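You operate a simulated robot arm through the tools that you are given. There is no shell and no other tool. Be economical: measure what you need, move in short steps, check, and stop when the job is done.

You are at the controls of a simulated two-armed robot. One attempt, no reset.

JOB
Take the grey cloth from the yellow mat and lay it out flat on the side table.

The check looks at the end state, three seconds after you hand in, the way a careful person would. Anything else that was tipped, shoved, dropped, spilled or broken makes it a failure. Flat cloth is picked up by pressing the open fingertips on it (5 to 10 N) and closing them slowly along it; thin cloth reads only 2 to 8 mm in the jaws.

ROBOT AND FRAMES
Two 7-joint arms with three-finger grippers on one trunk, on a base that drives. Base frame: it is fixed to the floor where the robot stands at the start and does not move with it; the origin is under the middle of the robot, x ahead of it, y to its left, z up; the surface under the hand at the start is at about z = 0.807. Readings come in m, degrees, newtons and seconds.
The left shoulder is at the start at [0.045, 0.154, 0.999], the right one opposite. With the tool pointing down near the work surface each hand reaches from about 0.22 to 0.64 m from the robot's upright axis, wherever it stands, measured 20 degrees to its own side. Places, roughly: side table [2, 0, 0.8]. Payload 2.69 kg a hand.
The tool frame of a hand sits at the grasp point between the pads (the TCP): z along the fingers, y along the line on which they close. The tips reach 0.029 m beyond it. The gripper opens to 0.12 m. The gripper's body begins 0.078 m behind the TCP.
Orientation is told as [roll, pitch, yaw] about the base's x, y, z axes, in that order, counted from this pose: with the fingers straight down and closing along the base's y, the tool's x points along the base's -x, its y along +y and its z along -z.

CONTROLS
- The arms move only by the tool jog_arm. It takes "left_steps", "right_steps" or both (then of equal length, played together; a hand with none holds still); each is a list that holds one entry, the list of rows, each a list of 7 numbers: the shift along the base's x, y, z in m, then the turn, a rotation vector about the base's x, y, z in degrees, then the gripper command, from -1 (fully open) to 1 (shut), values between in proportion. In form: [[[tx, ty, tz, rx, ry, rz, grip], ...]]. A call has 1 to 12 rows; each row is the pose to reach, as a shift and turn from the pose commanded when the call began. Each row takes 0.2 s and may step no farther than 0.05 m and 8.6 degrees from the row before; otherwise, or with a gripper value out of range, the whole call is refused. A pose out of reach is approached as far as the arm can. The call stops where the force on the tool passes 40 N (or 10 N more than at its start, if that is more) or the arm is blocked; 0.2 s more then pass. The fingers move at their own pace and stop on an object; they squeeze with about 36 N. The grip force told is the motor's: it shows also when the fingers shut on nothing. Time passes only in rows, and 0.2 s behind the last, so rows that repeat a pose let the fingers close. The reply holds the time, the measured pose of the TCP, the force on the tool along the base axes, the opening and the grip force, in the units named above and with some noise, with the torque about the TCP (base axes, N m) and any sound that the robot's microphone picked up.
- Cameras (640 x 400 px; columns grow to the right, rows downward): "scene" is now at [0.1572, 0.0038, 1.1469]; the picture's right is [0.04, -1.00, 0.00], its down [-0.56, -0.02, -0.83] and it looks along [0.83, 0.04, -0.56] (base axes); focal length 272 px, centre (320, 200). "left" rides on the left gripper at [0.063, 0, -0.104] in its tool frame; the picture's right is [0.00, 1.00, 0.00], its down [-0.83, 0.00, -0.56] and it looks along [-0.56, 0.00, 0.83] (tool axes); focal length 275 px, centre (320, 200). "right" rides on the right gripper at [0.063, 0, -0.104] in its tool frame; the picture's right is [0.01, 1.00, 0.00], its down [-0.83, 0.00, -0.56] and it looks along [-0.56, 0.00, 0.83] (tool axes); focal length 275 px, centre (320, 200). There is no depth. A picture from a camera that has moved, and an enlarged one, comes with that camera's place and axes in the base frame and with its lens.
- capture(camera): a new picture of that camera. No time passes.
- lift_body(by): slides the trunk up (or, below 0, down) by that many m; the arms and the scene camera ride with it, the base frame stays. It gives what a move gives, with no picture.
- drive_base(legs): drives the robot by 1 to 6 legs, each [ahead, left, turn to the left] in m, m and degrees, along the robot's own axes; the way and the turn of a leg run together, so that a leg with both is an arc; at most 1.5 m and 180 degrees a leg. The arms and the cameras ride along, it lands a little off, and it stops where it bumps. It gives what a move gives.
- aim_head(pan, tilt): turns the head with the scene camera to pan (to the left, within 80 degrees either way) and tilt (down, from -29 to 69), counted from straight ahead of the robot. It gives what a move gives.
- close_up(camera, box): a new picture of the part [left, top, right, bottom] of that camera's present view, enlarged. No time passes.
- hand_in(): hands the job in; it is judged then, once.

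Work in short steps. Places have to be worked out from the pictures, the camera data and where the tool is seen: move nearer, look again, correct. Check each grasp and each placing, and mend what went wrong. You have 120 turns and 88 pictures in all, those below and enlarged ones among them. Open the grippers and draw the arms clear of the work before you hand the job in, unless the task says otherwise; then end with one line.

The tools are called after "Call:" as a command line: name --argument value ..., lists and objects as JSON in quotes. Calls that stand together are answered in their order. jog_arm: Moves the arms, as the interface text tells. Its arguments: {"type":"object","properties":{"left_steps":{"type":"array"},"right_steps":{"type":"array"}},"required":[]} The other tools are called the same way: lift_body (by) slides the trunk up or down; drive_base (legs) drives the base; aim_head (pan, tilt) turns the head that bears the scene camera; capture (camera) takes a picture; close_up (camera, box) takes an enlarged picture of a part of a camera's view; hand_in () hands the job in.

At the start:

```text
time: 0.0
left_ee_pos: [0.4386, 0.2748, 0.9838]
left_tool_rot: [0.0, 0.0, 0.1]
left_contact_force: [0.6, 0.8, 0.2]
left_torque: [0.0, 0.0, 0.02]
left_width: 0.1201
left_grip_force: 0.1
right_ee_pos: [0.374, -0.1581, 0.9673]
right_tool_rot: [0.0, -0.1, -0.1]
right_contact_force: [-0.1, -0.6, -0.4]
right_torque: [0.0, 0.02, 0.0]
right_width: 0.1199
right_grip_force: 0.0
trunk travel left (down, up): [-0.367, 0.071]
robot x, y, heading: [0.0026, 0.001, 0.0]
head pan, tilt: [10.0, 41.9]
```

scene: 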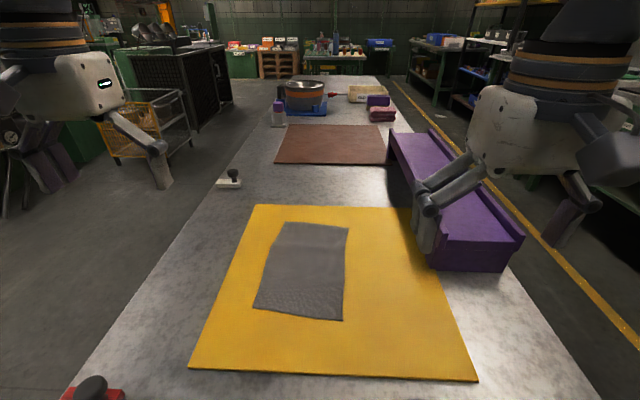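
right: 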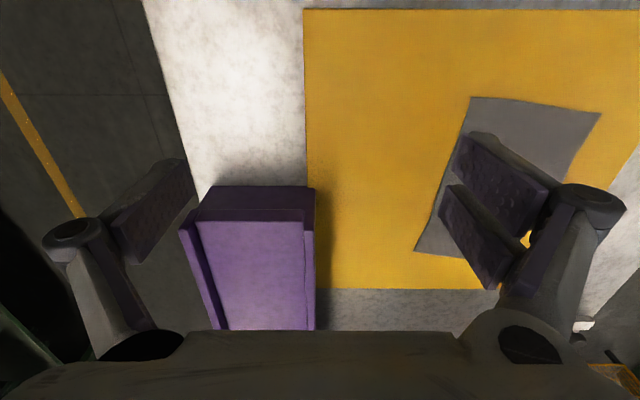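
left: 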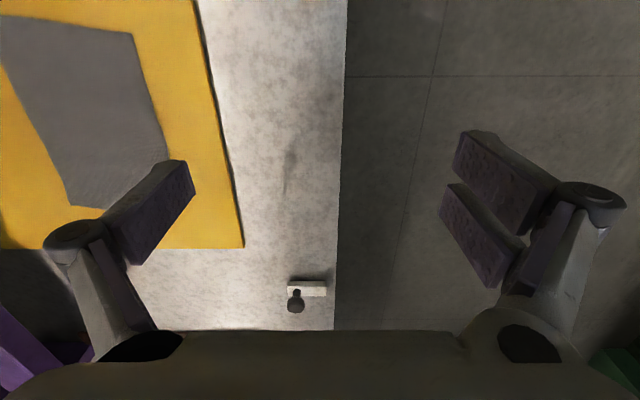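

The cloth looks like about 0.125 × 0.2 m, centred near (0.475, 0.04). First I look closer at what lies ahead, to learn where the side table is.

Call:
close_up --camera "scene" --box '[200, 50, 460, 212]'

Call:
close_up --camera "scene" --box '[220, 200, 380, 330]'

```text
2.46 times, centred on (330, 131) of scene
camera zoom: at [0.1572, 0.0038, 1.1469], right [0.04, -1.0, 0.0], down [-0.56, -0.02, -0.83], along [0.83, 0.04, -0.56], focal length 669 px, centre (295, 370)
```

zoom: 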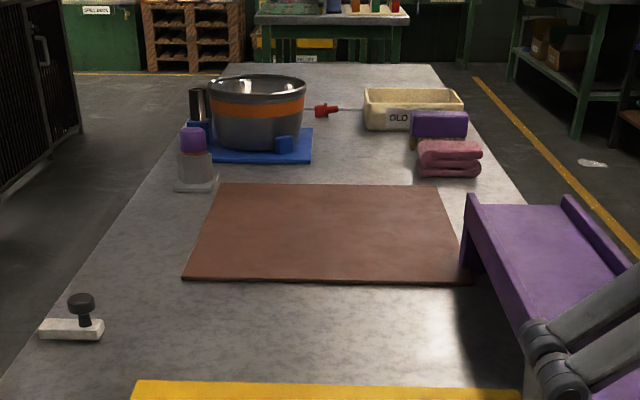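

```text
3.08 times, centred on (300, 265) of scene
camera zoom: at [0.1572, 0.0038, 1.1469], right [0.04, -1.0, 0.0], down [-0.56, -0.02, -0.83], along [0.83, 0.04, -0.56], focal length 836 px, centre (382, 0)
```

zoom: 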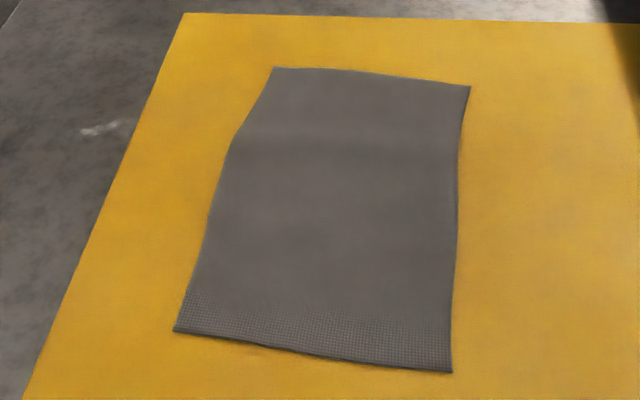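

I don't yet see a separate table, so I enlarge the far end of the bench and look straighter ahead.

Call:
aim_head --pan 0 --tilt 20

Call:
capture --camera "scene"

Call:
close_up --camera "scene" --box '[230, 130, 430, 255]'

```text
time: 0.8
left_ee_pos: [0.4407, 0.2735, 0.9834]
left_tool_rot: [0.0, 0.1, 0.2]
left_contact_force: [0.6, 0.0, 0.0]
left_torque: [-0.01, -0.03, -0.02]
left_width: 0.1198
left_grip_force: 0.2
right_ee_pos: [0.3755, -0.1583, 0.9661]
right_tool_rot: [0.0, -0.1, -0.2]
right_contact_force: [-0.6, -0.6, 0.2]
right_torque: [-0.02, 0.0, -0.02]
right_width: 0.1201
right_grip_force: 0.0
trunk travel left (down, up): [-0.367, 0.071]
robot x, y, heading: [0.0001, -0.0004, -0.2]
head pan, tilt: [0.0, 20.0]
```

```text
82 pictures are left
camera scene: at [0.1616, -0.0001, 1.1689], right [0.0, -1.0, 0.0], down [-0.34, 0.0, -0.94], along [0.94, 0.0, -0.34], focal length 272 px, centre (320, 200)
```

scene: 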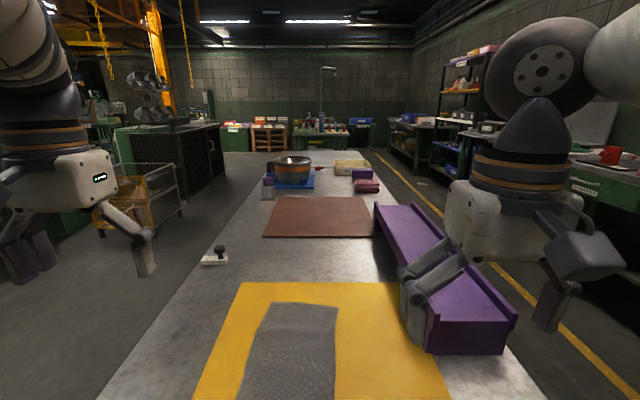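

```text
3.20 times, centred on (330, 192) of scene
camera zoom: at [0.1616, -0.0001, 1.1689], right [0.0, -1.0, 0.0], down [-0.34, 0.0, -0.94], along [0.94, 0.0, -0.34], focal length 870 px, centre (288, 224)
```

zoom: 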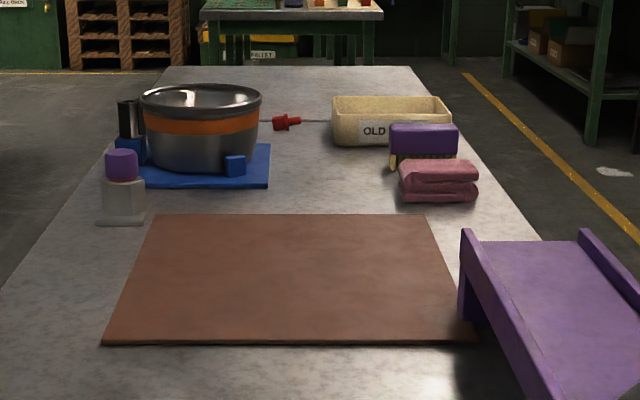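

Zooming into the far bench for a seam.

Call:
close_up --camera "scene" --box '[260, 145, 390, 200]'

Call:
close_up --camera "scene" --box '[270, 105, 400, 165]'

```text
4.92 times, centred on (325, 172) of scene
camera zoom: at [0.1616, -0.0001, 1.1689], right [0.0, -1.0, 0.0], down [-0.34, 0.0, -0.94], along [0.94, 0.0, -0.34], focal length 1338 px, centre (295, 335)
```

zoom: 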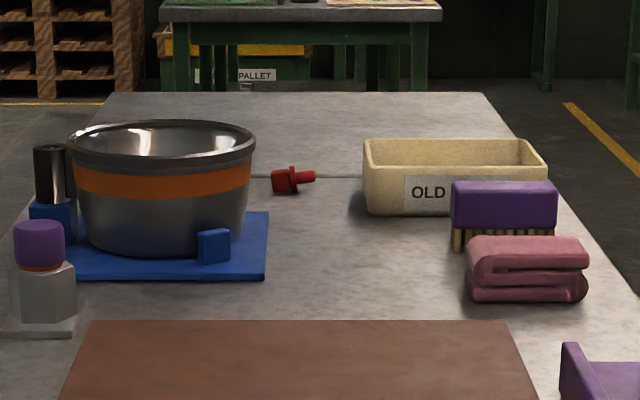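

```text
4.92 times, centred on (335, 135) of scene
camera zoom: at [0.1616, -0.0001, 1.1689], right [0.0, -1.0, 0.0], down [-0.34, 0.0, -0.94], along [0.94, 0.0, -0.34], focal length 1338 px, centre (246, 520)
```

zoom: 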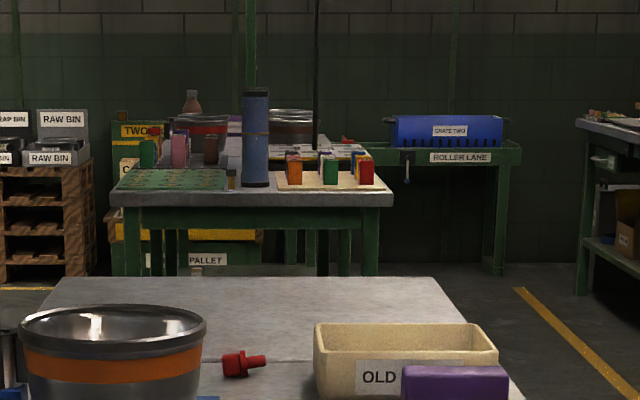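

A seam shows at x ≈ 1.71: the workbench ends there and an empty table about 0.6 m wide (y ±0.3) runs on to x ≈ 2.3. That is the side table. I now look down and to the left, to see how close the base stands to the bench and whether the left aisle is free.

Call:
aim_head --pan 0 --tilt 69

Call:
capture --camera "scene"

Call:
aim_head --pan 70 --tilt 35

Call:
capture --camera "scene"

```text
time: 2.0
left_ee_pos: [0.4393, 0.2755, 0.9815]
left_tool_rot: [-0.3, 0.3, 0.2]
left_contact_force: [0.4, -0.5, -0.6]
left_torque: [0.0, -0.02, 0.02]
left_width: 0.12
left_grip_force: 0.0
right_ee_pos: [0.3753, -0.1575, 0.9679]
right_tool_rot: [0.0, -0.2, -0.1]
right_contact_force: [1.1, -0.1, 0.7]
right_torque: [0.0, 0.01, -0.01]
right_width: 0.1199
right_grip_force: 0.0
trunk travel left (down, up): [-0.367, 0.071]
robot x, y, heading: [-0.0002, 0.0011, 0.1]
head pan, tilt: [0.0, 68.8]
```

```text
78 pictures are left
camera scene: at [0.1558, -0.0007, 1.1426], right [-0.01, -1.0, 0.0], down [-0.6, 0.0, -0.8], along [0.8, -0.01, -0.6], focal length 272 px, centre (320, 200)
```

scene: 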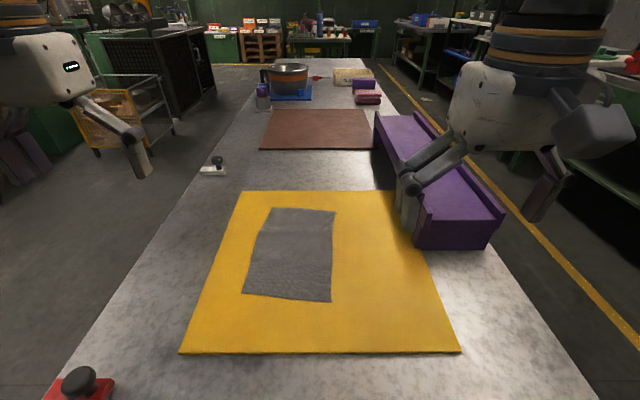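

```text
time: 3.4
left_ee_pos: [0.4385, 0.2746, 0.9848]
left_tool_rot: [-0.4, 0.0, 0.1]
left_contact_force: [0.0, -0.2, -1.6]
left_torque: [-0.01, 0.02, 0.04]
left_width: 0.12
left_grip_force: 0.1
right_ee_pos: [0.3756, -0.157, 0.9668]
right_tool_rot: [0.0, -0.1, -0.1]
right_contact_force: [0.6, 0.4, 0.0]
right_torque: [0.04, -0.03, -0.03]
right_width: 0.1198
right_grip_force: 0.0
trunk travel left (down, up): [-0.367, 0.071]
robot x, y, heading: [0.0037, 0.0009, 0.1]
head pan, tilt: [70.0, 35.0]
```

```text
77 pictures are left
camera scene: at [0.1574, 0.0049, 1.148], right [0.06, -1.0, 0.0], down [-0.55, -0.03, -0.84], along [0.84, 0.05, -0.55], focal length 272 px, centre (320, 200)
```

scene: 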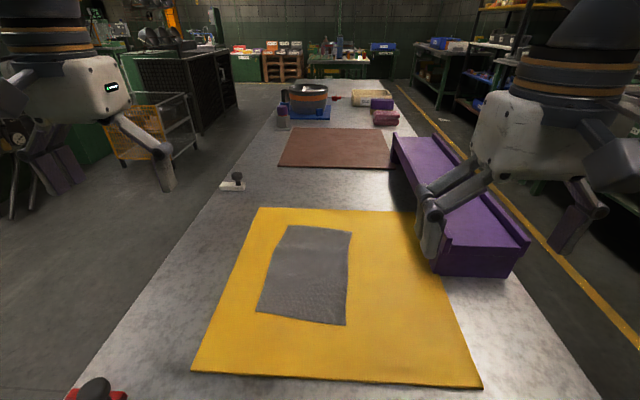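

The camera's pan barely answers, so to see the sides I turn the base instead. I strafe left in the free aisle (hands pass well above everything), then check the view.

Call:
aim_head --pan 0 --tilt 42

Call:
drive_base --legs '[[-0.08, 0.4, 0]]'

Call:
capture --camera "scene"

```text
time: 4.8
left_ee_pos: [0.4392, 0.2736, 0.9831]
left_tool_rot: [0.1, 0.2, 0.0]
left_contact_force: [-0.3, 0.5, 0.8]
left_torque: [-0.01, 0.01, 0.01]
left_width: 0.12
left_grip_force: 0.1
right_ee_pos: [0.3747, -0.1576, 0.9671]
right_tool_rot: [0.0, -0.1, -0.1]
right_contact_force: [-0.7, -0.5, 0.2]
right_torque: [0.04, -0.01, 0.01]
right_width: 0.1198
right_grip_force: 0.1
trunk travel left (down, up): [-0.367, 0.071]
robot x, y, heading: [0.0015, -0.0008, -0.1]
head pan, tilt: [0.0, 42.0]
```

```text
time: 8.4
left_ee_pos: [0.3593, 0.6736, 0.9834]
left_tool_rot: [-0.1, 0.2, 0.2]
left_contact_force: [0.2, 0.4, 0.3]
left_torque: [0.02, 0.0, -0.03]
left_width: 0.12
left_grip_force: 0.0
right_ee_pos: [0.2953, 0.2426, 0.9672]
right_tool_rot: [0.0, -0.1, 0.0]
right_contact_force: [0.0, 0.5, 0.4]
right_torque: [-0.03, 0.0, -0.03]
right_width: 0.1198
right_grip_force: 0.1
trunk travel left (down, up): [-0.367, 0.071]
robot x, y, heading: [-0.0794, 0.398, -0.1]
head pan, tilt: [0.0, 42.0]
```

```text
76 pictures are left
camera scene: at [0.0768, 0.3997, 1.1448], right [0.01, -1.0, 0.0], down [-0.58, -0.01, -0.82], along [0.82, 0.01, -0.58], focal length 272 px, centre (320, 200)
```

scene: 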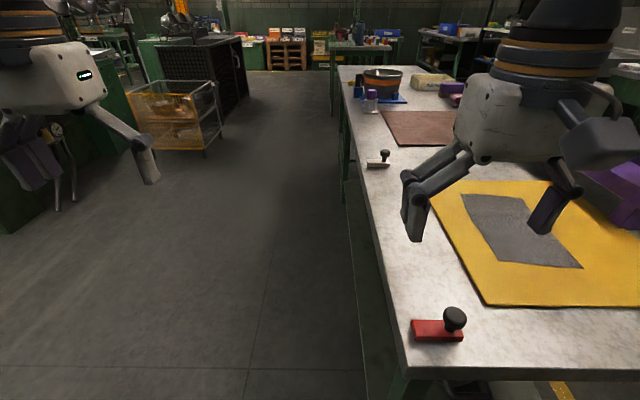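

The aisle is clear and the bench's left-near corner is at about (0.22, 0.31). I move to y ≈ 0.6, turn right 90° and strafe until abreast of the cloth.

Call:
drive_base --legs '[[0, 0.22, 0], [0, 0, -90], [0, 0.55, 0]]'

Call:
capture --camera "scene"

Call:
capture --camera "left"

Call:
capture --camera "right"

```text
time: 18.8
left_ee_pos: [0.7395, 0.1813, 0.9825]
left_tool_rot: [-0.2, 0.1, -89.7]
left_contact_force: [0.0, 0.7, -0.3]
left_torque: [-0.05, 0.0, 0.01]
left_width: 0.12
left_grip_force: 0.1
right_ee_pos: [0.3071, 0.2436, 0.9672]
right_tool_rot: [0.0, -0.1, -89.8]
right_contact_force: [0.7, -0.2, 1.1]
right_torque: [0.02, 0.04, 0.03]
right_width: 0.1197
right_grip_force: 0.1
trunk travel left (down, up): [-0.367, 0.071]
robot x, y, heading: [0.4588, 0.6172, -89.8]
head pan, tilt: [0.0, 42.0]
```

```text
75 pictures are left
camera scene: at [0.4627, 0.4631, 1.1427], right [-1.0, 0.01, 0.0], down [0.01, 0.59, -0.8], along [-0.01, -0.8, -0.59], focal length 272 px, centre (320, 200)
```

scene: 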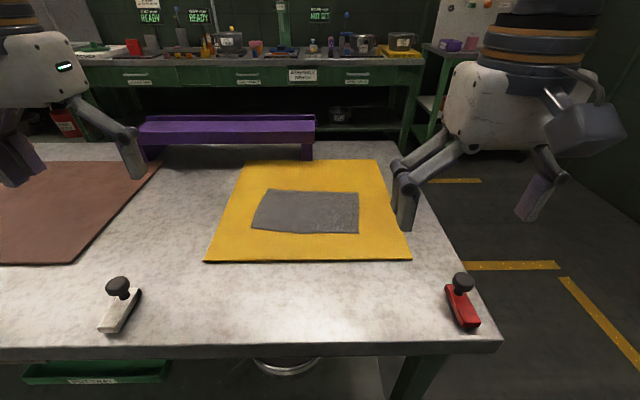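

```text
74 pictures are left
camera left: at [0.7396, 0.244, 1.0876], right [1.0, 0.0, 0.0], down [0.0, -0.83, 0.55], along [0.0, -0.55, -0.83], focal length 275 px, centre (320, 200)
```

left: 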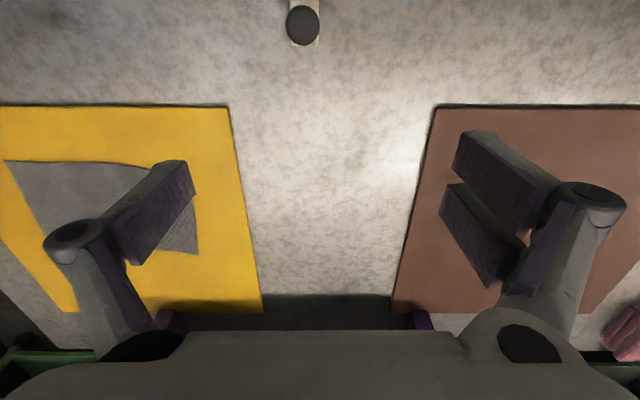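

```text
73 pictures are left
camera right: at [0.3077, 0.3062, 1.0716], right [1.0, 0.01, 0.0], down [0.01, -0.83, 0.56], along [0.0, -0.56, -0.83], focal length 275 px, centre (320, 200)
```

right: 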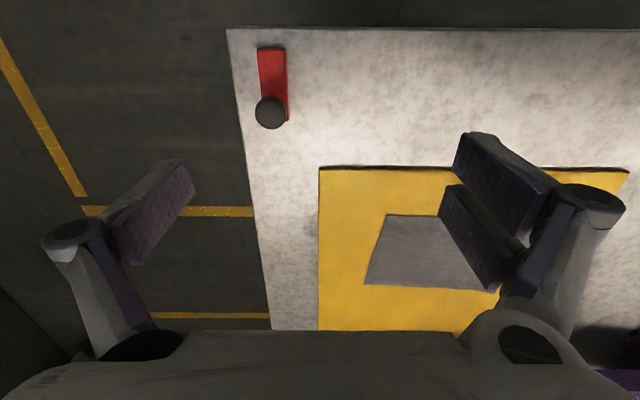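

Cloth's near long edge runs from about (0.582, 0.095) to (0.390, 0.110), far edge at y ≈ -0.02. I bring both hands over its two near corners, opening 0.03 m, still well above.

Call:
jog_arm --left_steps '[[[-0.036, -0.02, -0.012, 0, 0, 0, 0.0], [-0.073, -0.04, -0.025, 0, 0, 0, 0.5], [-0.11, -0.06, -0.04, 0, 0, 0, 0.5], [-0.147, -0.08, -0.06, 0, 0, 0, 0.5], [-0.1835, -0.098, -0.08, 0, 0, 0, 0.5], [-0.1835, -0.098, -0.08, 0, 0, 0, 0.5]]]' --right_steps '[[[0.02, -0.03, -0.012, 0, 0, 0, 0.0], [0.042, -0.06, -0.025, 0, 0, 0, 0.5], [0.063, -0.09, -0.04, 0, 0, 0, 0.5], [0.084, -0.12, -0.055, 0, 0, 0, 0.5], [0.105, -0.147, -0.065, 0, 0, 0, 0.5], [0.105, -0.147, -0.065, 0, 0, 0, 0.5]]]'

Call:
capture --camera "scene"

Call:
capture --camera "left"

Call:
capture --camera "right"

```text
time: 20.2
left_ee_pos: [0.5559, 0.0832, 0.9038]
left_tool_rot: [0.0, 0.2, -89.6]
left_contact_force: [-0.4, -0.1, 0.4]
left_torque: [0.01, -0.02, -0.01]
left_width: 0.0298
left_grip_force: 0.0
right_ee_pos: [0.4126, 0.0971, 0.9009]
right_tool_rot: [0.0, -0.1, -89.7]
right_contact_force: [-0.8, 0.4, -0.2]
right_torque: [-0.03, -0.01, 0.01]
right_width: 0.0298
right_grip_force: 0.1
trunk travel left (down, up): [-0.367, 0.071]
robot x, y, heading: [0.4636, 0.6171, -89.2]
head pan, tilt: [0.0, 42.0]
```

```text
72 pictures are left
camera scene: at [0.4642, 0.4672, 1.1348], right [-1.0, -0.01, 0.0], down [0.0, 0.67, -0.74], along [0.0, -0.74, -0.67], focal length 272 px, centre (320, 200)
```

scene: 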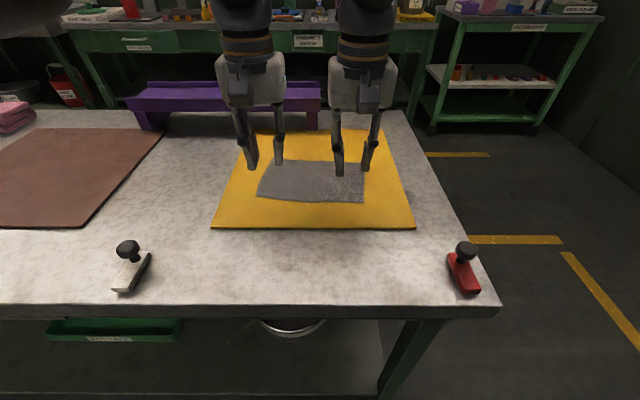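

```text
71 pictures are left
camera left: at [0.5552, 0.147, 1.0084], right [1.0, 0.0, 0.0], down [0.0, -0.83, 0.55], along [0.0, -0.55, -0.83], focal length 275 px, centre (320, 200)
```

left: 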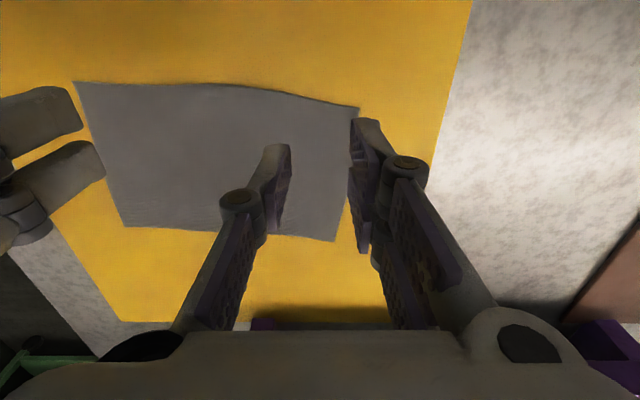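

```text
70 pictures are left
camera right: at [0.413, 0.1602, 1.0062], right [1.0, 0.01, 0.0], down [0.01, -0.83, 0.56], along [0.0, -0.56, -0.83], focal length 275 px, centre (320, 200)
```

right: 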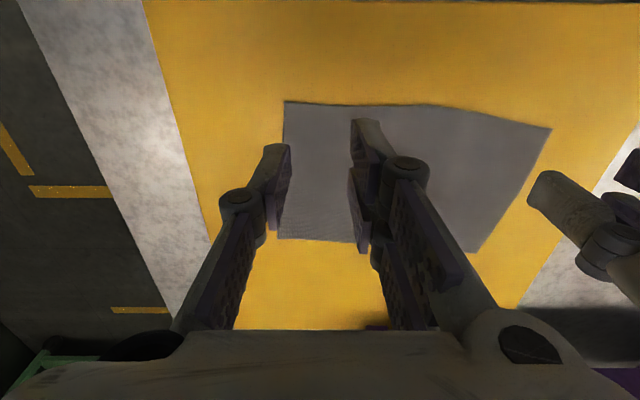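

Positions agree with the hand cameras: both hands sit just inside the near edge. I lower to just above the cloth, then press in small steps.

Call:
jog_arm --left_steps '[[[0, 0, -0.02, 0, 0, 0, 0.5], [0, 0, -0.04, 0, 0, 0, 0.5], [0, 0, -0.054, 0, 0, 0, 0.5], [0, 0, -0.058, 0, 0, 0, 0.5]]]' --right_steps '[[[0, 0, -0.02, 0, 0, 0, 0.5], [0, 0, -0.037, 0, 0, 0, 0.5], [0, 0, -0.051, 0, 0, 0, 0.5], [0, 0, -0.055, 0, 0, 0, 0.5]]]'

```text
time: 21.2
left_ee_pos: [0.5563, 0.083, 0.8449]
left_tool_rot: [-0.2, 0.2, -89.5]
left_contact_force: [-0.8, 0.0, 0.7]
left_torque: [-0.03, 0.01, 0.01]
left_width: 0.0298
left_grip_force: 0.0
right_ee_pos: [0.4125, 0.0957, 0.8467]
right_tool_rot: [0.0, -0.1, -89.8]
right_contact_force: [-0.4, 0.0, 0.3]
right_torque: [-0.01, 0.02, 0.02]
right_width: 0.0299
right_grip_force: 0.1
trunk travel left (down, up): [-0.367, 0.071]
robot x, y, heading: [0.4663, 0.62, -89.7]
head pan, tilt: [0.0, 42.0]
```

No contact yet with tips about 9 mm above the bench level. I go down in 1 mm rows.

Call:
jog_arm --left_steps '[[[0, 0, -0.002, 0, 0, 0, 0.5], [0, 0, -0.003, 0, 0, 0, 0.5], [0, 0, -0.004, 0, 0, 0, 0.5]]]' --right_steps '[[[0, 0, -0.003, 0, 0, 0, 0.5], [0, 0, -0.004, 0, 0, 0, 0.5], [0, 0, -0.005, 0, 0, 0, 0.5]]]'

```text
time: 22.0
left_ee_pos: [0.5554, 0.0835, 0.8411]
left_tool_rot: [-0.2, 0.1, -89.6]
left_contact_force: [0.9, 0.4, -0.1]
left_torque: [0.02, 0.02, -0.01]
left_width: 0.0301
left_grip_force: 0.1
right_ee_pos: [0.4124, 0.0963, 0.841]
right_tool_rot: [0.1, 0.0, -89.9]
right_contact_force: [-0.4, -0.5, 0.1]
right_torque: [-0.01, -0.04, -0.01]
right_width: 0.0301
right_grip_force: 0.0
trunk travel left (down, up): [-0.367, 0.071]
robot x, y, heading: [0.4654, 0.62, -89.6]
head pan, tilt: [0.0, 42.0]
```

Still free; further down by 1 mm rows.

Call:
jog_arm --left_steps '[[[0, 0, -0.001, 0, 0, 0, 0.5], [0, 0, -0.002, 0, 0, 0, 0.5]]]' --right_steps '[[[0, 0, -0.001, 0, 0, 0, 0.5], [0, 0, -0.002, 0, 0, 0, 0.5]]]'

```text
time: 22.6
left_ee_pos: [0.5563, 0.0836, 0.8389]
left_tool_rot: [-0.1, 0.1, -89.6]
left_contact_force: [-0.4, -1.0, -0.1]
left_torque: [-0.02, -0.01, 0.0]
left_width: 0.03
left_grip_force: 0.1
right_ee_pos: [0.4131, 0.0962, 0.8399]
right_tool_rot: [0.0, -0.1, -89.7]
right_contact_force: [-0.2, 0.5, 0.9]
right_torque: [0.01, 0.01, 0.04]
right_width: 0.0301
right_grip_force: 0.1
trunk travel left (down, up): [-0.367, 0.071]
robot x, y, heading: [0.4638, 0.6174, -89.4]
head pan, tilt: [0.0, 42.0]
```

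Contact may be just starting; another 2 mm.

Call:
jog_arm --left_steps '[[[0, 0, -0.001, 0, 0, 0, 0.5], [0, 0, -0.002, 0, 0, 0, 0.5]]]' --right_steps '[[[0, 0, -0.001, 0, 0, 0, 0.5], [0, 0, -0.002, 0, 0, 0, 0.5]]]'

```text
time: 23.2
left_ee_pos: [0.5563, 0.0835, 0.8371]
left_tool_rot: [-0.2, 0.2, -89.6]
left_contact_force: [1.1, 0.2, 1.9]
left_torque: [-0.01, -0.02, -0.02]
left_width: 0.0303
left_grip_force: 0.0
right_ee_pos: [0.412, 0.096, 0.8389]
right_tool_rot: [-0.1, 0.0, -89.9]
right_contact_force: [-0.6, -0.3, -0.1]
right_torque: [-0.02, -0.01, 0.02]
right_width: 0.0299
right_grip_force: 0.1
trunk travel left (down, up): [-0.367, 0.071]
robot x, y, heading: [0.4596, 0.6176, -89.4]
head pan, tilt: [0.0, 42.0]
```

The left hand touches (1.9 N); the right is about 1 mm higher. Left down 0.5 mm, right 1.5 mm.

Call:
jog_arm --left_steps '[[[0, 0, -0.0005, 0, 0, 0, 0.5], [0, 0, -0.0007, 0, 0, 0, 0.5]]]' --right_steps '[[[0, 0, -0.001, 0, 0, 0, 0.5], [0, 0, -0.002, 0, 0, 0, 0.5]]]'

```text
time: 23.8
left_ee_pos: [0.5553, 0.0838, 0.8363]
left_tool_rot: [-0.1, 0.0, -89.6]
left_contact_force: [-0.1, -1.6, 4.6]
left_torque: [-0.08, -0.04, -0.02]
left_width: 0.0301
left_grip_force: 0.0
right_ee_pos: [0.4131, 0.0951, 0.837]
right_tool_rot: [-0.1, -0.2, -89.9]
right_contact_force: [-0.4, -0.7, 5.1]
right_torque: [0.0, 0.04, 0.02]
right_width: 0.0298
right_grip_force: 0.0
trunk travel left (down, up): [-0.367, 0.071]
robot x, y, heading: [0.4664, 0.6159, -89.7]
head pan, tilt: [0.0, 42.0]
```

About 5 N on each. I add 0.6 mm and close slowly along the cloth.

Call:
jog_arm --left_steps '[[[0, 0, -0.0006, 0, 0, 0, 0.5], [0, 0, -0.0006, 0, 0, 0, 0.56], [0, 0, -0.0006, 0, 0, 0, 0.62], [0, 0, -0.0006, 0, 0, 0, 0.68], [0, 0, -0.0006, 0, 0, 0, 0.74], [0, 0, -0.0006, 0, 0, 0, 0.8], [0, 0, -0.0006, 0, 0, 0, 0.86], [0, 0, -0.0006, 0, 0, 0, 0.92], [0, 0, -0.0006, 0, 0, 0, 1], [0, 0, -0.0006, 0, 0, 0, 1], [0, 0, -0.0006, 0, 0, 0, 1]]]' --right_steps '[[[0, 0, -0.0006, 0, 0, 0, 0.5], [0, 0, -0.0006, 0, 0, 0, 0.56], [0, 0, -0.0006, 0, 0, 0, 0.62], [0, 0, -0.0006, 0, 0, 0, 0.68], [0, 0, -0.0006, 0, 0, 0, 0.74], [0, 0, -0.0006, 0, 0, 0, 0.8], [0, 0, -0.0006, 0, 0, 0, 0.86], [0, 0, -0.0006, 0, 0, 0, 0.92], [0, 0, -0.0006, 0, 0, 0, 1], [0, 0, -0.0006, 0, 0, 0, 1], [0, 0, -0.0006, 0, 0, 0, 1]]]'

Call:
capture --camera "left"

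Call:
capture --camera "right"

```text
time: 26.2
left_ee_pos: [0.5548, 0.0826, 0.8364]
left_tool_rot: [-0.2, 0.2, -89.7]
left_contact_force: [-19.8, 2.9, 6.0]
left_torque: [0.09, 0.57, 0.0]
left_width: 0.0024
left_grip_force: 31.9
right_ee_pos: [0.4138, 0.0948, 0.8352]
right_tool_rot: [0.1, -0.1, -89.7]
right_contact_force: [16.7, -0.4, 0.7]
right_torque: [-0.03, -0.42, 0.03]
right_width: 0.0024
right_grip_force: 31.7
trunk travel left (down, up): [-0.367, 0.071]
robot x, y, heading: [0.4604, 0.619, -89.7]
head pan, tilt: [0.0, 42.0]
```

```text
69 pictures are left
camera left: at [0.5548, 0.1466, 0.9404], right [1.0, 0.0, 0.0], down [0.0, -0.83, 0.55], along [0.0, -0.55, -0.83], focal length 275 px, centre (320, 200)
```

left: 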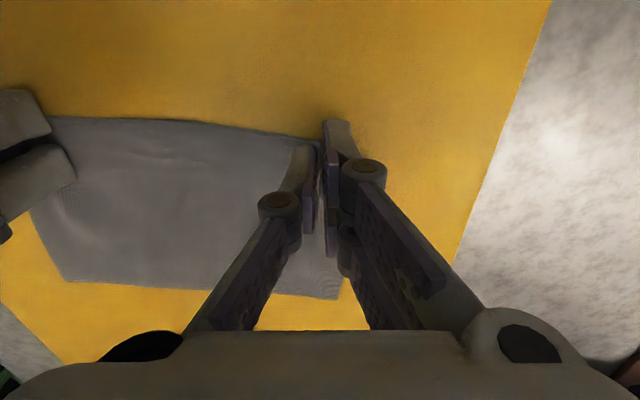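

```text
68 pictures are left
camera right: at [0.4126, 0.1595, 0.9399], right [1.0, 0.01, 0.0], down [0.01, -0.83, 0.56], along [0.01, -0.56, -0.83], focal length 275 px, centre (320, 200)
```

right: 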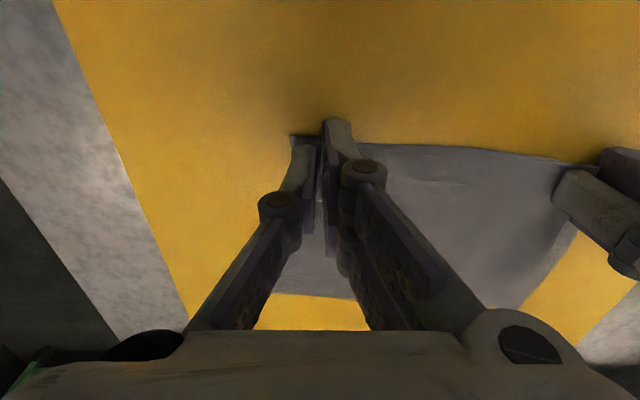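

Both hands hold cloth (2.4 mm), but it's taut between them (~18 N). I lift 2 cm while bringing the hands some millimetres together, and check.

Call:
jog_arm --left_steps '[[[-0.004, 0, 0.002, 0, 0, 0, 1], [-0.006, 0, 0.008, 0, 0, 0, 1], [-0.006, 0, 0.016, 0, 0, 0, 1], [-0.006, 0, 0.03, 0, 0, 0, 1]]]' --right_steps '[[[0.004, 0, 0.002, 0, 0, 0, 1], [0.006, 0, 0.008, 0, 0, 0, 1], [0.006, 0, 0.016, 0, 0, 0, 1], [0.006, 0, 0.03, 0, 0, 0, 1]]]'

Call:
close_up --camera "scene" --box '[200, 80, 440, 230]'

```text
time: 27.2
left_ee_pos: [0.5517, 0.0837, 0.8659]
left_tool_rot: [-0.1, 0.1, -89.5]
left_contact_force: [0.3, -0.3, -0.9]
left_torque: [0.0, 0.02, 0.0]
left_width: 0.0022
left_grip_force: 29.8
right_ee_pos: [0.4184, 0.0949, 0.8655]
right_tool_rot: [-0.2, -0.1, -89.8]
right_contact_force: [1.4, -0.9, -1.7]
right_torque: [0.03, -0.08, 0.01]
right_width: 0.003
right_grip_force: 33.5
trunk travel left (down, up): [-0.367, 0.071]
robot x, y, heading: [0.4622, 0.6214, -89.7]
head pan, tilt: [0.0, 42.0]
```

```text
2.67 times, centred on (320, 155) of scene
camera zoom: at [0.4644, 0.4669, 1.1346], right [-1.0, -0.01, 0.0], down [0.0, 0.67, -0.74], along [0.0, -0.74, -0.67], focal length 725 px, centre (320, 320)
```

zoom: 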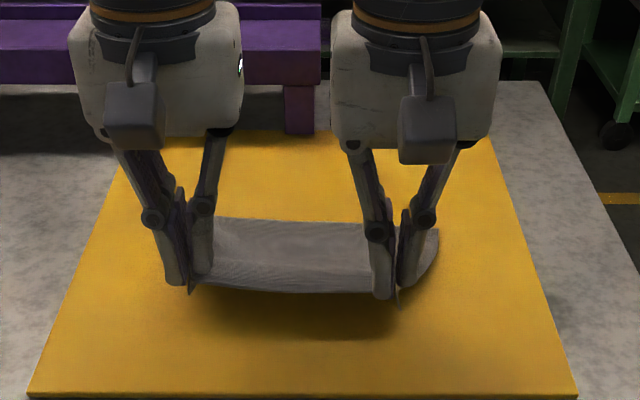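

Held evenly with little tension. I lift 0.13 m and pull the hands back toward the robot before driving.

Call:
jog_arm --left_steps '[[[0, 0, 0.03, 0, 0, 0, 1], [0, 0, 0.06, 0, 0, 0, 1], [0, 0, 0.09, 0, 0, 0, 1], [0, 0.02, 0.12, 0, 0, 0, 1], [0, 0.05, 0.14, 0, 0, 0, 1], [0, 0.08, 0.15, 0, 0, 0, 1], [0, 0.11, 0.15, 0, 0, 0, 1], [0, 0.14, 0.15, 0, 0, 0, 1]]]' --right_steps '[[[0, 0, 0.03, 0, 0, 0, 1], [0, 0, 0.06, 0, 0, 0, 1], [0, 0, 0.09, 0, 0, 0, 1], [0, 0.02, 0.12, 0, 0, 0, 1], [0, 0.05, 0.14, 0, 0, 0, 1], [0, 0.08, 0.15, 0, 0, 0, 1], [0, 0.11, 0.15, 0, 0, 0, 1], [0, 0.14, 0.15, 0, 0, 0, 1]]]'

Call:
capture --camera "scene"

```text
time: 29.0
left_ee_pos: [0.5514, 0.2247, 1.0154]
left_tool_rot: [-0.2, 0.0, -89.6]
left_contact_force: [-0.4, 0.3, 0.6]
left_torque: [-0.01, 0.01, 0.02]
left_width: 0.0021
left_grip_force: 29.7
right_ee_pos: [0.4186, 0.2364, 1.0161]
right_tool_rot: [0.0, -0.2, -89.8]
right_contact_force: [0.5, -0.3, 0.5]
right_torque: [-0.01, 0.01, 0.01]
right_width: 0.0015
right_grip_force: 29.4
trunk travel left (down, up): [-0.367, 0.071]
robot x, y, heading: [0.4607, 0.6191, -89.5]
head pan, tilt: [0.0, 42.0]
```

```text
66 pictures are left
camera scene: at [0.4642, 0.4674, 1.1347], right [-1.0, -0.01, 0.0], down [0.0, 0.67, -0.74], along [0.0, -0.74, -0.67], focal length 272 px, centre (320, 200)
```

scene: 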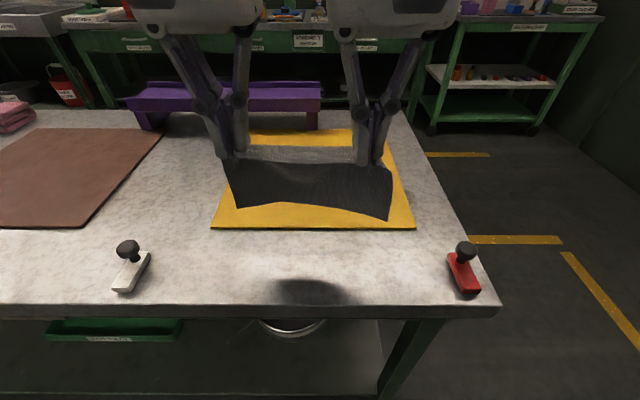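

The cloth hangs spread between the hands. I back off 0.3 m so the hands clear the bench, and strafe toward the side table in two legs.

Call:
drive_base --legs '[[-0.3, 0, 0], [0, 0.8, 0]]'

Call:
capture --camera "scene"

```text
time: 37.2
left_ee_pos: [1.3512, 0.5298, 1.0158]
left_tool_rot: [-0.2, 0.2, -89.5]
left_contact_force: [0.1, 1.2, 0.7]
left_torque: [0.04, 0.08, 0.04]
left_width: 0.0026
left_grip_force: 33.1
right_ee_pos: [1.2184, 0.5422, 1.0153]
right_tool_rot: [0.0, -0.1, -89.7]
right_contact_force: [-1.7, 0.5, 0.4]
right_torque: [0.0, -0.08, 0.03]
right_width: 0.0017
right_grip_force: 29.8
trunk travel left (down, up): [-0.367, 0.071]
robot x, y, heading: [1.2629, 0.9246, -89.6]
head pan, tilt: [0.0, 42.0]
```

```text
65 pictures are left
camera scene: at [1.2638, 0.7737, 1.1346], right [-1.0, -0.01, 0.0], down [0.0, 0.67, -0.74], along [0.01, -0.74, -0.67], focal length 272 px, centre (320, 200)
```

scene: 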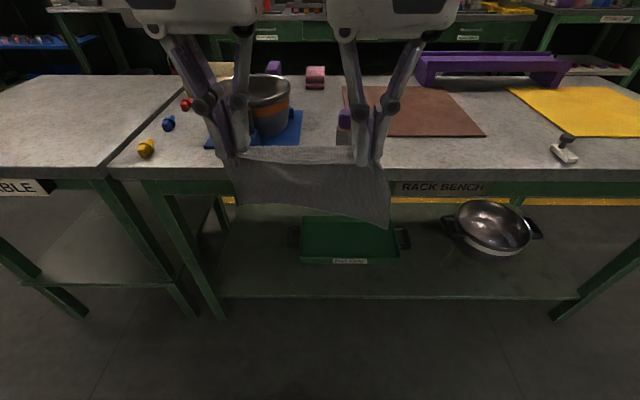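

The side table is seen at the left, with its label, just past the bench's end. I strafe on to its middle.

Call:
drive_base --legs '[[0, 0.74, 0]]'

Call:
capture --camera "scene"

```text
time: 43.3
left_ee_pos: [2.0965, 0.5381, 1.0152]
left_tool_rot: [-0.1, 0.2, -89.3]
left_contact_force: [1.0, 0.2, -0.7]
left_torque: [-0.02, -0.05, -0.02]
left_width: 0.0028
left_grip_force: 32.1
right_ee_pos: [1.9642, 0.5491, 1.0153]
right_tool_rot: [0.0, -0.1, -89.5]
right_contact_force: [0.9, -0.6, 1.2]
right_torque: [0.05, -0.02, 0.02]
right_width: 0.0014
right_grip_force: 30.9
trunk travel left (down, up): [-0.367, 0.071]
robot x, y, heading: [2.0102, 0.9285, -89.3]
head pan, tilt: [0.0, 42.0]
```

```text
64 pictures are left
camera scene: at [2.0084, 0.7799, 1.1346], right [-1.0, -0.01, 0.0], down [-0.01, 0.67, -0.74], along [0.01, -0.74, -0.67], focal length 272 px, centre (320, 200)
```

scene: 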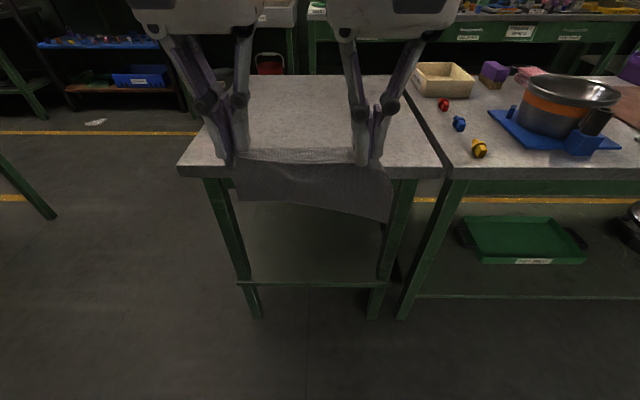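

The table spans about x 1.76–2.30, y −0.27–0.32, and it's empty. The cloth's lower edge hangs some 6 cm above its top, so I drive ahead 0.34 m.

Call:
drive_base --legs '[[0.34, 0, 0]]'

Call:
capture --camera "scene"

```text
time: 45.6
left_ee_pos: [2.1006, 0.1955, 1.0154]
left_tool_rot: [-0.1, 0.2, -89.3]
left_contact_force: [-0.5, 0.2, 1.3]
left_torque: [0.02, 0.03, 0.03]
left_width: 0.0015
left_grip_force: 29.4
right_ee_pos: [1.967, 0.209, 1.0151]
right_tool_rot: [0.0, -0.1, -89.5]
right_contact_force: [0.9, -1.1, 0.7]
right_torque: [0.05, -0.05, 0.03]
right_width: 0.0025
right_grip_force: 29.9
trunk travel left (down, up): [-0.367, 0.071]
robot x, y, heading: [2.0103, 0.5881, -89.2]
head pan, tilt: [0.0, 42.0]
```

```text
63 pictures are left
camera scene: at [2.0116, 0.4384, 1.1345], right [-1.0, -0.01, 0.0], down [-0.01, 0.67, -0.74], along [0.01, -0.74, -0.67], focal length 272 px, centre (320, 200)
```

scene: 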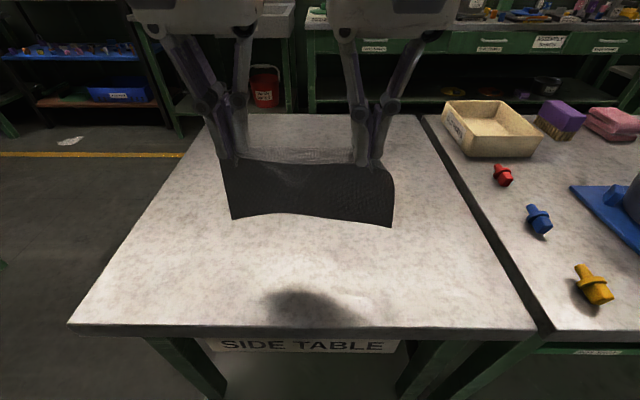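

Over the side table. I move the hands forward 0.18 m, then lower till the hanging edge nearly touches.

Call:
jog_arm --left_steps '[[[0, -0.03, 0, 0, 0, 0, 1], [0, -0.06, 0, 0, 0, 0, 1], [0, -0.09, 0, 0, 0, 0, 1], [0, -0.12, 0, 0, 0, 0, 1], [0, -0.15, 0, 0, 0, 0, 1], [0, -0.18, 0, 0, 0, 0, 1], [0, -0.18, -0.02, 0, 0, 0, 1], [0, -0.18, -0.04, 0, 0, 0, 1], [0, -0.18, -0.06, 0, 0, 0, 1], [0, -0.18, -0.06, 0, 0, 0, 1]]]' --right_steps '[[[0, -0.03, 0, 0, 0, 0, 1], [0, -0.06, 0, 0, 0, 0, 1], [0, -0.09, 0, 0, 0, 0, 1], [0, -0.12, 0, 0, 0, 0, 1], [0, -0.15, 0, 0, 0, 0, 1], [0, -0.18, 0, 0, 0, 0, 1], [0, -0.18, -0.02, 0, 0, 0, 1], [0, -0.18, -0.04, 0, 0, 0, 1], [0, -0.18, -0.06, 0, 0, 0, 1], [0, -0.18, -0.06, 0, 0, 0, 1]]]'

Call:
close_up --camera "scene" --box '[200, 80, 440, 230]'

```text
time: 47.8
left_ee_pos: [2.1045, 0.0279, 0.9558]
left_tool_rot: [-0.3, 0.1, -89.4]
left_contact_force: [-19.1, -0.3, -0.6]
left_torque: [-0.03, 0.51, 0.05]
left_width: 0.0025
left_grip_force: 32.0
left hand out of reach, approached as far as the arm can: row 5, 6, 7, 8, 9, 10
right_ee_pos: [1.963, 0.0376, 0.9535]
right_tool_rot: [0.0, 0.0, -89.4]
right_contact_force: [20.0, -0.6, 0.0]
right_torque: [-0.01, -0.52, 0.07]
right_width: 0.0023
right_grip_force: 31.5
right hand out of reach, approached as far as the arm can: row 5, 6, 7, 8, 9, 10
trunk travel left (down, up): [-0.367, 0.071]
robot x, y, heading: [2.0094, 0.5907, -89.4]
head pan, tilt: [0.0, 42.0]
```

```text
2.67 times, centred on (320, 155) of scene
camera zoom: at [2.0117, 0.4393, 1.1347], right [-1.0, -0.01, 0.0], down [-0.01, 0.67, -0.74], along [0.01, -0.74, -0.67], focal length 725 px, centre (320, 320)
```

zoom: 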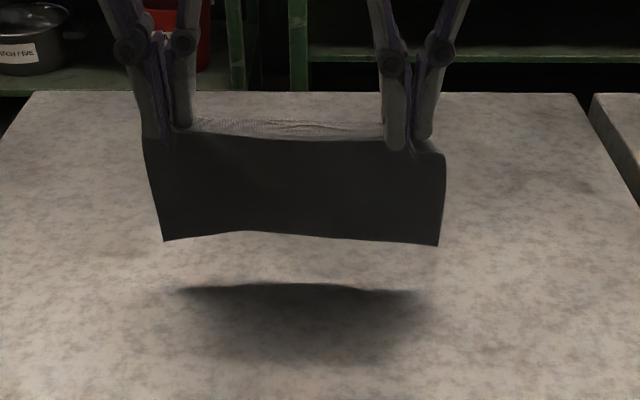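

Reach limit was met and the hands spread a bit (20 N tension). I draw back 4 cm so that they resume their spacing.

Call:
jog_arm --left_steps '[[[0, 0.02, 0, 0, 0, 0, 1], [0, 0.04, 0, 0, 0, 0, 1], [0, 0.04, 0, 0, 0, 0, 1]]]' --right_steps '[[[0, 0.02, 0, 0, 0, 0, 1], [0, 0.04, 0, 0, 0, 0, 1], [0, 0.04, 0, 0, 0, 0, 1]]]'

```text
time: 48.6
left_ee_pos: [2.0988, 0.0354, 0.9623]
left_tool_rot: [-0.2, 0.3, -89.4]
left_contact_force: [-19.4, 5.0, -1.7]
left_torque: [0.11, 0.43, 0.04]
left_width: 0.0024
left_grip_force: 32.5
left hand out of reach, approached as far as the arm can: row 1, 2, 3
right_ee_pos: [1.9628, 0.0772, 0.9535]
right_tool_rot: [0.1, -0.2, -89.6]
right_contact_force: [17.9, -4.6, 0.6]
right_torque: [-0.11, -0.49, 0.02]
right_width: 0.0028
right_grip_force: 31.9
trunk travel left (down, up): [-0.367, 0.071]
robot x, y, heading: [2.01, 0.5897, -89.5]
head pan, tilt: [0.0, 42.0]
```

The left hand lags. I move it alone back by about 3 cm and in a little to relieve the tension.

Call:
jog_arm --left_steps '[[[-0.002, 0.02, -0.003, 0, 0, 0, 1], [-0.004, 0.032, -0.006, 0, 0, 0, 1], [-0.004, 0.032, -0.008, 0, 0, 0, 1]]]'

```text
time: 49.4
left_ee_pos: [2.0889, 0.0389, 0.9698]
left_tool_rot: [0.0, 0.2, -89.2]
left_contact_force: [0.1, 0.2, 0.2]
left_torque: [0.02, -0.02, 0.03]
left_width: 0.0013
left_grip_force: 30.9
left hand out of reach, approached as far as the arm can: row 1, 2, 3
right_ee_pos: [1.9622, 0.0776, 0.9523]
right_tool_rot: [-0.1, -0.1, -89.6]
right_contact_force: [0.0, -0.4, 1.0]
right_torque: [-0.01, 0.14, 0.01]
right_width: 0.0023
right_grip_force: 33.3
trunk travel left (down, up): [-0.367, 0.071]
robot x, y, heading: [2.004, 0.5923, -89.4]
head pan, tilt: [0.0, 42.0]
```

The left arm is stuck near a limit and drifts up. I lead it back the way it came: back and up, together with the right so the cloth keeps its shape.

Call:
jog_arm --left_steps '[[[0, 0.03, 0.01, 0, 0, 0, 1], [0.002, 0.06, 0.02, 0, 0, 0, 1], [0.004, 0.08, 0.025, 0, 0, 0, 1], [0.004, 0.08, 0.025, 0, 0, 0, 1]]]' --right_steps '[[[0, 0.02, 0.015, 0, 0, 0, 1], [0, 0.04, 0.03, 0, 0, 0, 1], [0, 0.055, 0.04, 0, 0, 0, 1], [0, 0.055, 0.04, 0, 0, 0, 1]]]'

Call:
capture --camera "scene"

```text
time: 50.4
left_ee_pos: [2.0757, 0.0621, 1.0115]
left_tool_rot: [-0.1, 0.2, -89.4]
left_contact_force: [1.3, -0.1, -1.1]
left_torque: [0.01, 0.03, 0.02]
left_width: 0.0025
left_grip_force: 31.1
left hand out of reach, approached as far as the arm can: row 1, 2, 3, 4
right_ee_pos: [1.9626, 0.1325, 0.993]
right_tool_rot: [0.0, -0.2, -89.6]
right_contact_force: [1.6, -0.6, -0.8]
right_torque: [0.06, -0.09, 0.02]
right_width: 0.003
right_grip_force: 33.8
trunk travel left (down, up): [-0.367, 0.071]
robot x, y, heading: [2.0099, 0.587, -89.4]
head pan, tilt: [0.0, 42.0]
```

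```text
61 pictures are left
camera scene: at [2.0118, 0.4388, 1.1345], right [-1.0, -0.01, 0.0], down [-0.01, 0.67, -0.74], along [0.01, -0.74, -0.67], focal length 272 px, centre (320, 200)
```

scene: 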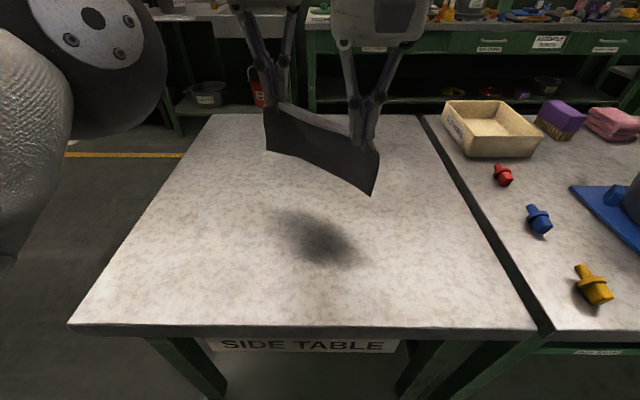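

The left arm's elbow has swung awkwardly. I give it a longer straight-back move at constant height, with the right still, in small steps.

Call:
jog_arm --left_steps '[[[0, 0.01, -0.005, 0, 0, 0, 1], [0, 0.02, -0.01, 0, 0, 0, 1], [0, 0.03, -0.015, 0, 0, 0, 1], [0.003, 0.04, -0.018, 0, 0, 0, 1], [0.006, 0.05, -0.018, 0, 0, 0, 1]]]'

```text
time: 51.6
left_ee_pos: [2.066, 0.063, 1.0067]
left_tool_rot: [0.0, 0.2, -89.3]
left_contact_force: [-2.7, 0.4, 1.6]
left_torque: [0.0, 0.0, -0.02]
left_width: 0.0013
left_grip_force: 30.7
left hand out of reach, approached as far as the arm can: row 1, 2, 3, 4, 5
right_ee_pos: [1.9633, 0.1342, 0.994]
right_tool_rot: [0.0, -0.1, -89.6]
right_contact_force: [1.6, 0.8, 0.0]
right_torque: [-0.02, 0.22, -0.01]
right_width: 0.0027
right_grip_force: 34.2
trunk travel left (down, up): [-0.367, 0.071]
robot x, y, heading: [2.0079, 0.5947, -89.2]
head pan, tilt: [0.0, 42.0]
```

I probe which directions the left arm can still go in, with small moves in one call; the reply lists the refused rows.

Call:
jog_arm --left_steps '[[[0, 0, 0, 0, 0, 0, 1], [0, 0, 0.015, 0, 0, 0, 1], [0, 0, -0.015, 0, 0, 0, 1], [0, 0, 0, 0, 0, 5, 1], [0, 0, 0, 0, 0, 0, 1], [0, 0, 0, 0, 0, -5, 1], [0, 0, 0, 0, 0, 0, 1], [0, -0.015, 0, 0, 0, 0, 1], [0, 0, 0, 0, 0, 0, 1], [-0.01, 0, 0, 0, 0, 0, 1], [0, 0, 0, 5, 0, 0, 1], [0, 0, 0, 0, 0, 0, 1]]]'

```text
time: 54.2
left_ee_pos: [2.0631, 0.0636, 1.0082]
left_tool_rot: [-0.1, 0.1, -89.2]
left_contact_force: [-1.6, -0.3, 1.4]
left_torque: [0.01, 0.02, 0.01]
left_width: 0.0019
left_grip_force: 32.3
left hand out of reach, approached as far as the arm can: row 2, 8, 11
right_ee_pos: [1.9597, 0.1344, 0.9929]
right_tool_rot: [0.1, -0.1, -89.5]
right_contact_force: [2.0, 0.0, -1.4]
right_torque: [0.02, -0.07, 0.0]
right_width: 0.0034
right_grip_force: 32.8
trunk travel left (down, up): [-0.367, 0.071]
robot x, y, heading: [2.0136, 0.5914, -89.2]
head pan, tilt: [0.0, 42.0]
```

Down, inward and yaw are free; up, forward and roll+ are not. I probe backing off in combination.

Call:
jog_arm --left_steps '[[[0, 0.01, 0, 0, 0, 0, 1], [0, 0, -0.02, 0, 0, 0, 1], [0, 0.012, -0.03, 0, 0, 0, 1], [0, 0, 0, 0, 0, -6, 1], [0, 0.012, 0, 0, 0, -6, 1], [0, 0, 0, 0, 0, 0, 1], [0, 0, 0, 0, 0, 6, 1], [0, 0.012, 0, 0, 0, 6, 1], [0, 0, 0, -5, 0, 0, 1], [0, 0.012, 0, -5, 0, 0, 1], [0, 0, 0, 0, 5, 0, 1], [0, 0, 0, 0, 0, 0, 1]]]'

Call:
capture --camera "right"

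```text
time: 56.8
left_ee_pos: [2.0652, 0.0637, 1.0066]
left_tool_rot: [-0.1, 0.2, -89.3]
left_contact_force: [1.5, 0.7, 0.6]
left_torque: [-0.01, -0.02, 0.0]
left_width: 0.0014
left_grip_force: 30.6
left hand out of reach, approached as far as the arm can: row 1, 2, 3, 5, 8, 9, 10, 11
right_ee_pos: [1.9617, 0.1332, 0.9942]
right_tool_rot: [-0.1, -0.2, -89.5]
right_contact_force: [0.0, 0.8, 2.1]
right_torque: [-0.02, 0.12, 0.02]
right_width: 0.0026
right_grip_force: 34.4
trunk travel left (down, up): [-0.367, 0.071]
robot x, y, heading: [2.0096, 0.5932, -89.1]
head pan, tilt: [0.0, 42.0]
```

```text
60 pictures are left
camera right: at [1.9614, 0.1964, 1.0982], right [1.0, 0.01, 0.0], down [0.01, -0.83, 0.56], along [0.01, -0.56, -0.83], focal length 275 px, centre (320, 200)
```

right: 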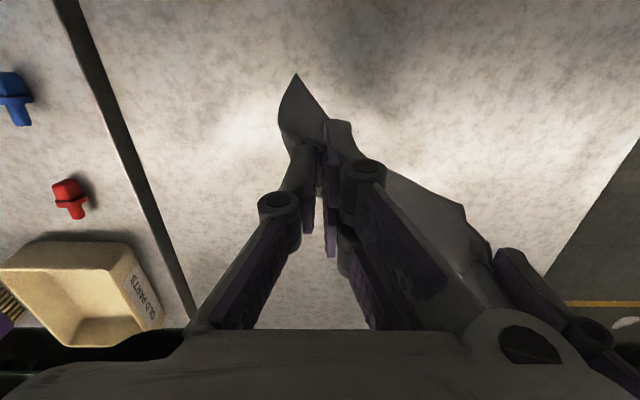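

The arm rides a joint limit, but yaw is free. I try a larger yaw each way with a small retreat to see whether that unlocks it.

Call:
jog_arm --left_steps '[[[0, 0, 0, 0, 0, 8, 1], [0, 0, 0, 0, 0, 16, 1], [0, 0, 0, 0, 0, 24, 1], [0, 0.012, 0, 0, 0, 24, 1], [0, 0, 0, 0, 0, 16, 1], [0, 0, 0, 0, 0, 8, 1], [0, 0, 0, 0, 0, 0, 1], [0, 0, 0, 0, 0, -8, 1], [0, 0, 0, 0, 0, -16, 1], [0, 0, 0, 0, 0, -24, 1], [0, 0.012, 0, 0, 0, -24, 1], [0, 0, 0, 0, 0, -16, 1]]]'

```text
time: 59.4
left_ee_pos: [2.0658, 0.0628, 1.007]
left_tool_rot: [-0.1, 0.2, -105.3]
left_contact_force: [-0.6, 1.7, 1.8]
left_torque: [0.01, 0.0, -0.05]
left_width: 0.0017
left_grip_force: 31.3
left hand out of reach, approached as far as the arm can: row 4, 11
right_ee_pos: [1.9616, 0.1336, 0.9931]
right_tool_rot: [0.0, -0.1, -89.6]
right_contact_force: [0.7, -0.4, 0.1]
right_torque: [0.05, -0.22, 0.03]
right_width: 0.0014
right_grip_force: 29.8
trunk travel left (down, up): [-0.367, 0.071]
robot x, y, heading: [2.0091, 0.5891, -89.4]
head pan, tilt: [0.0, 42.0]
```

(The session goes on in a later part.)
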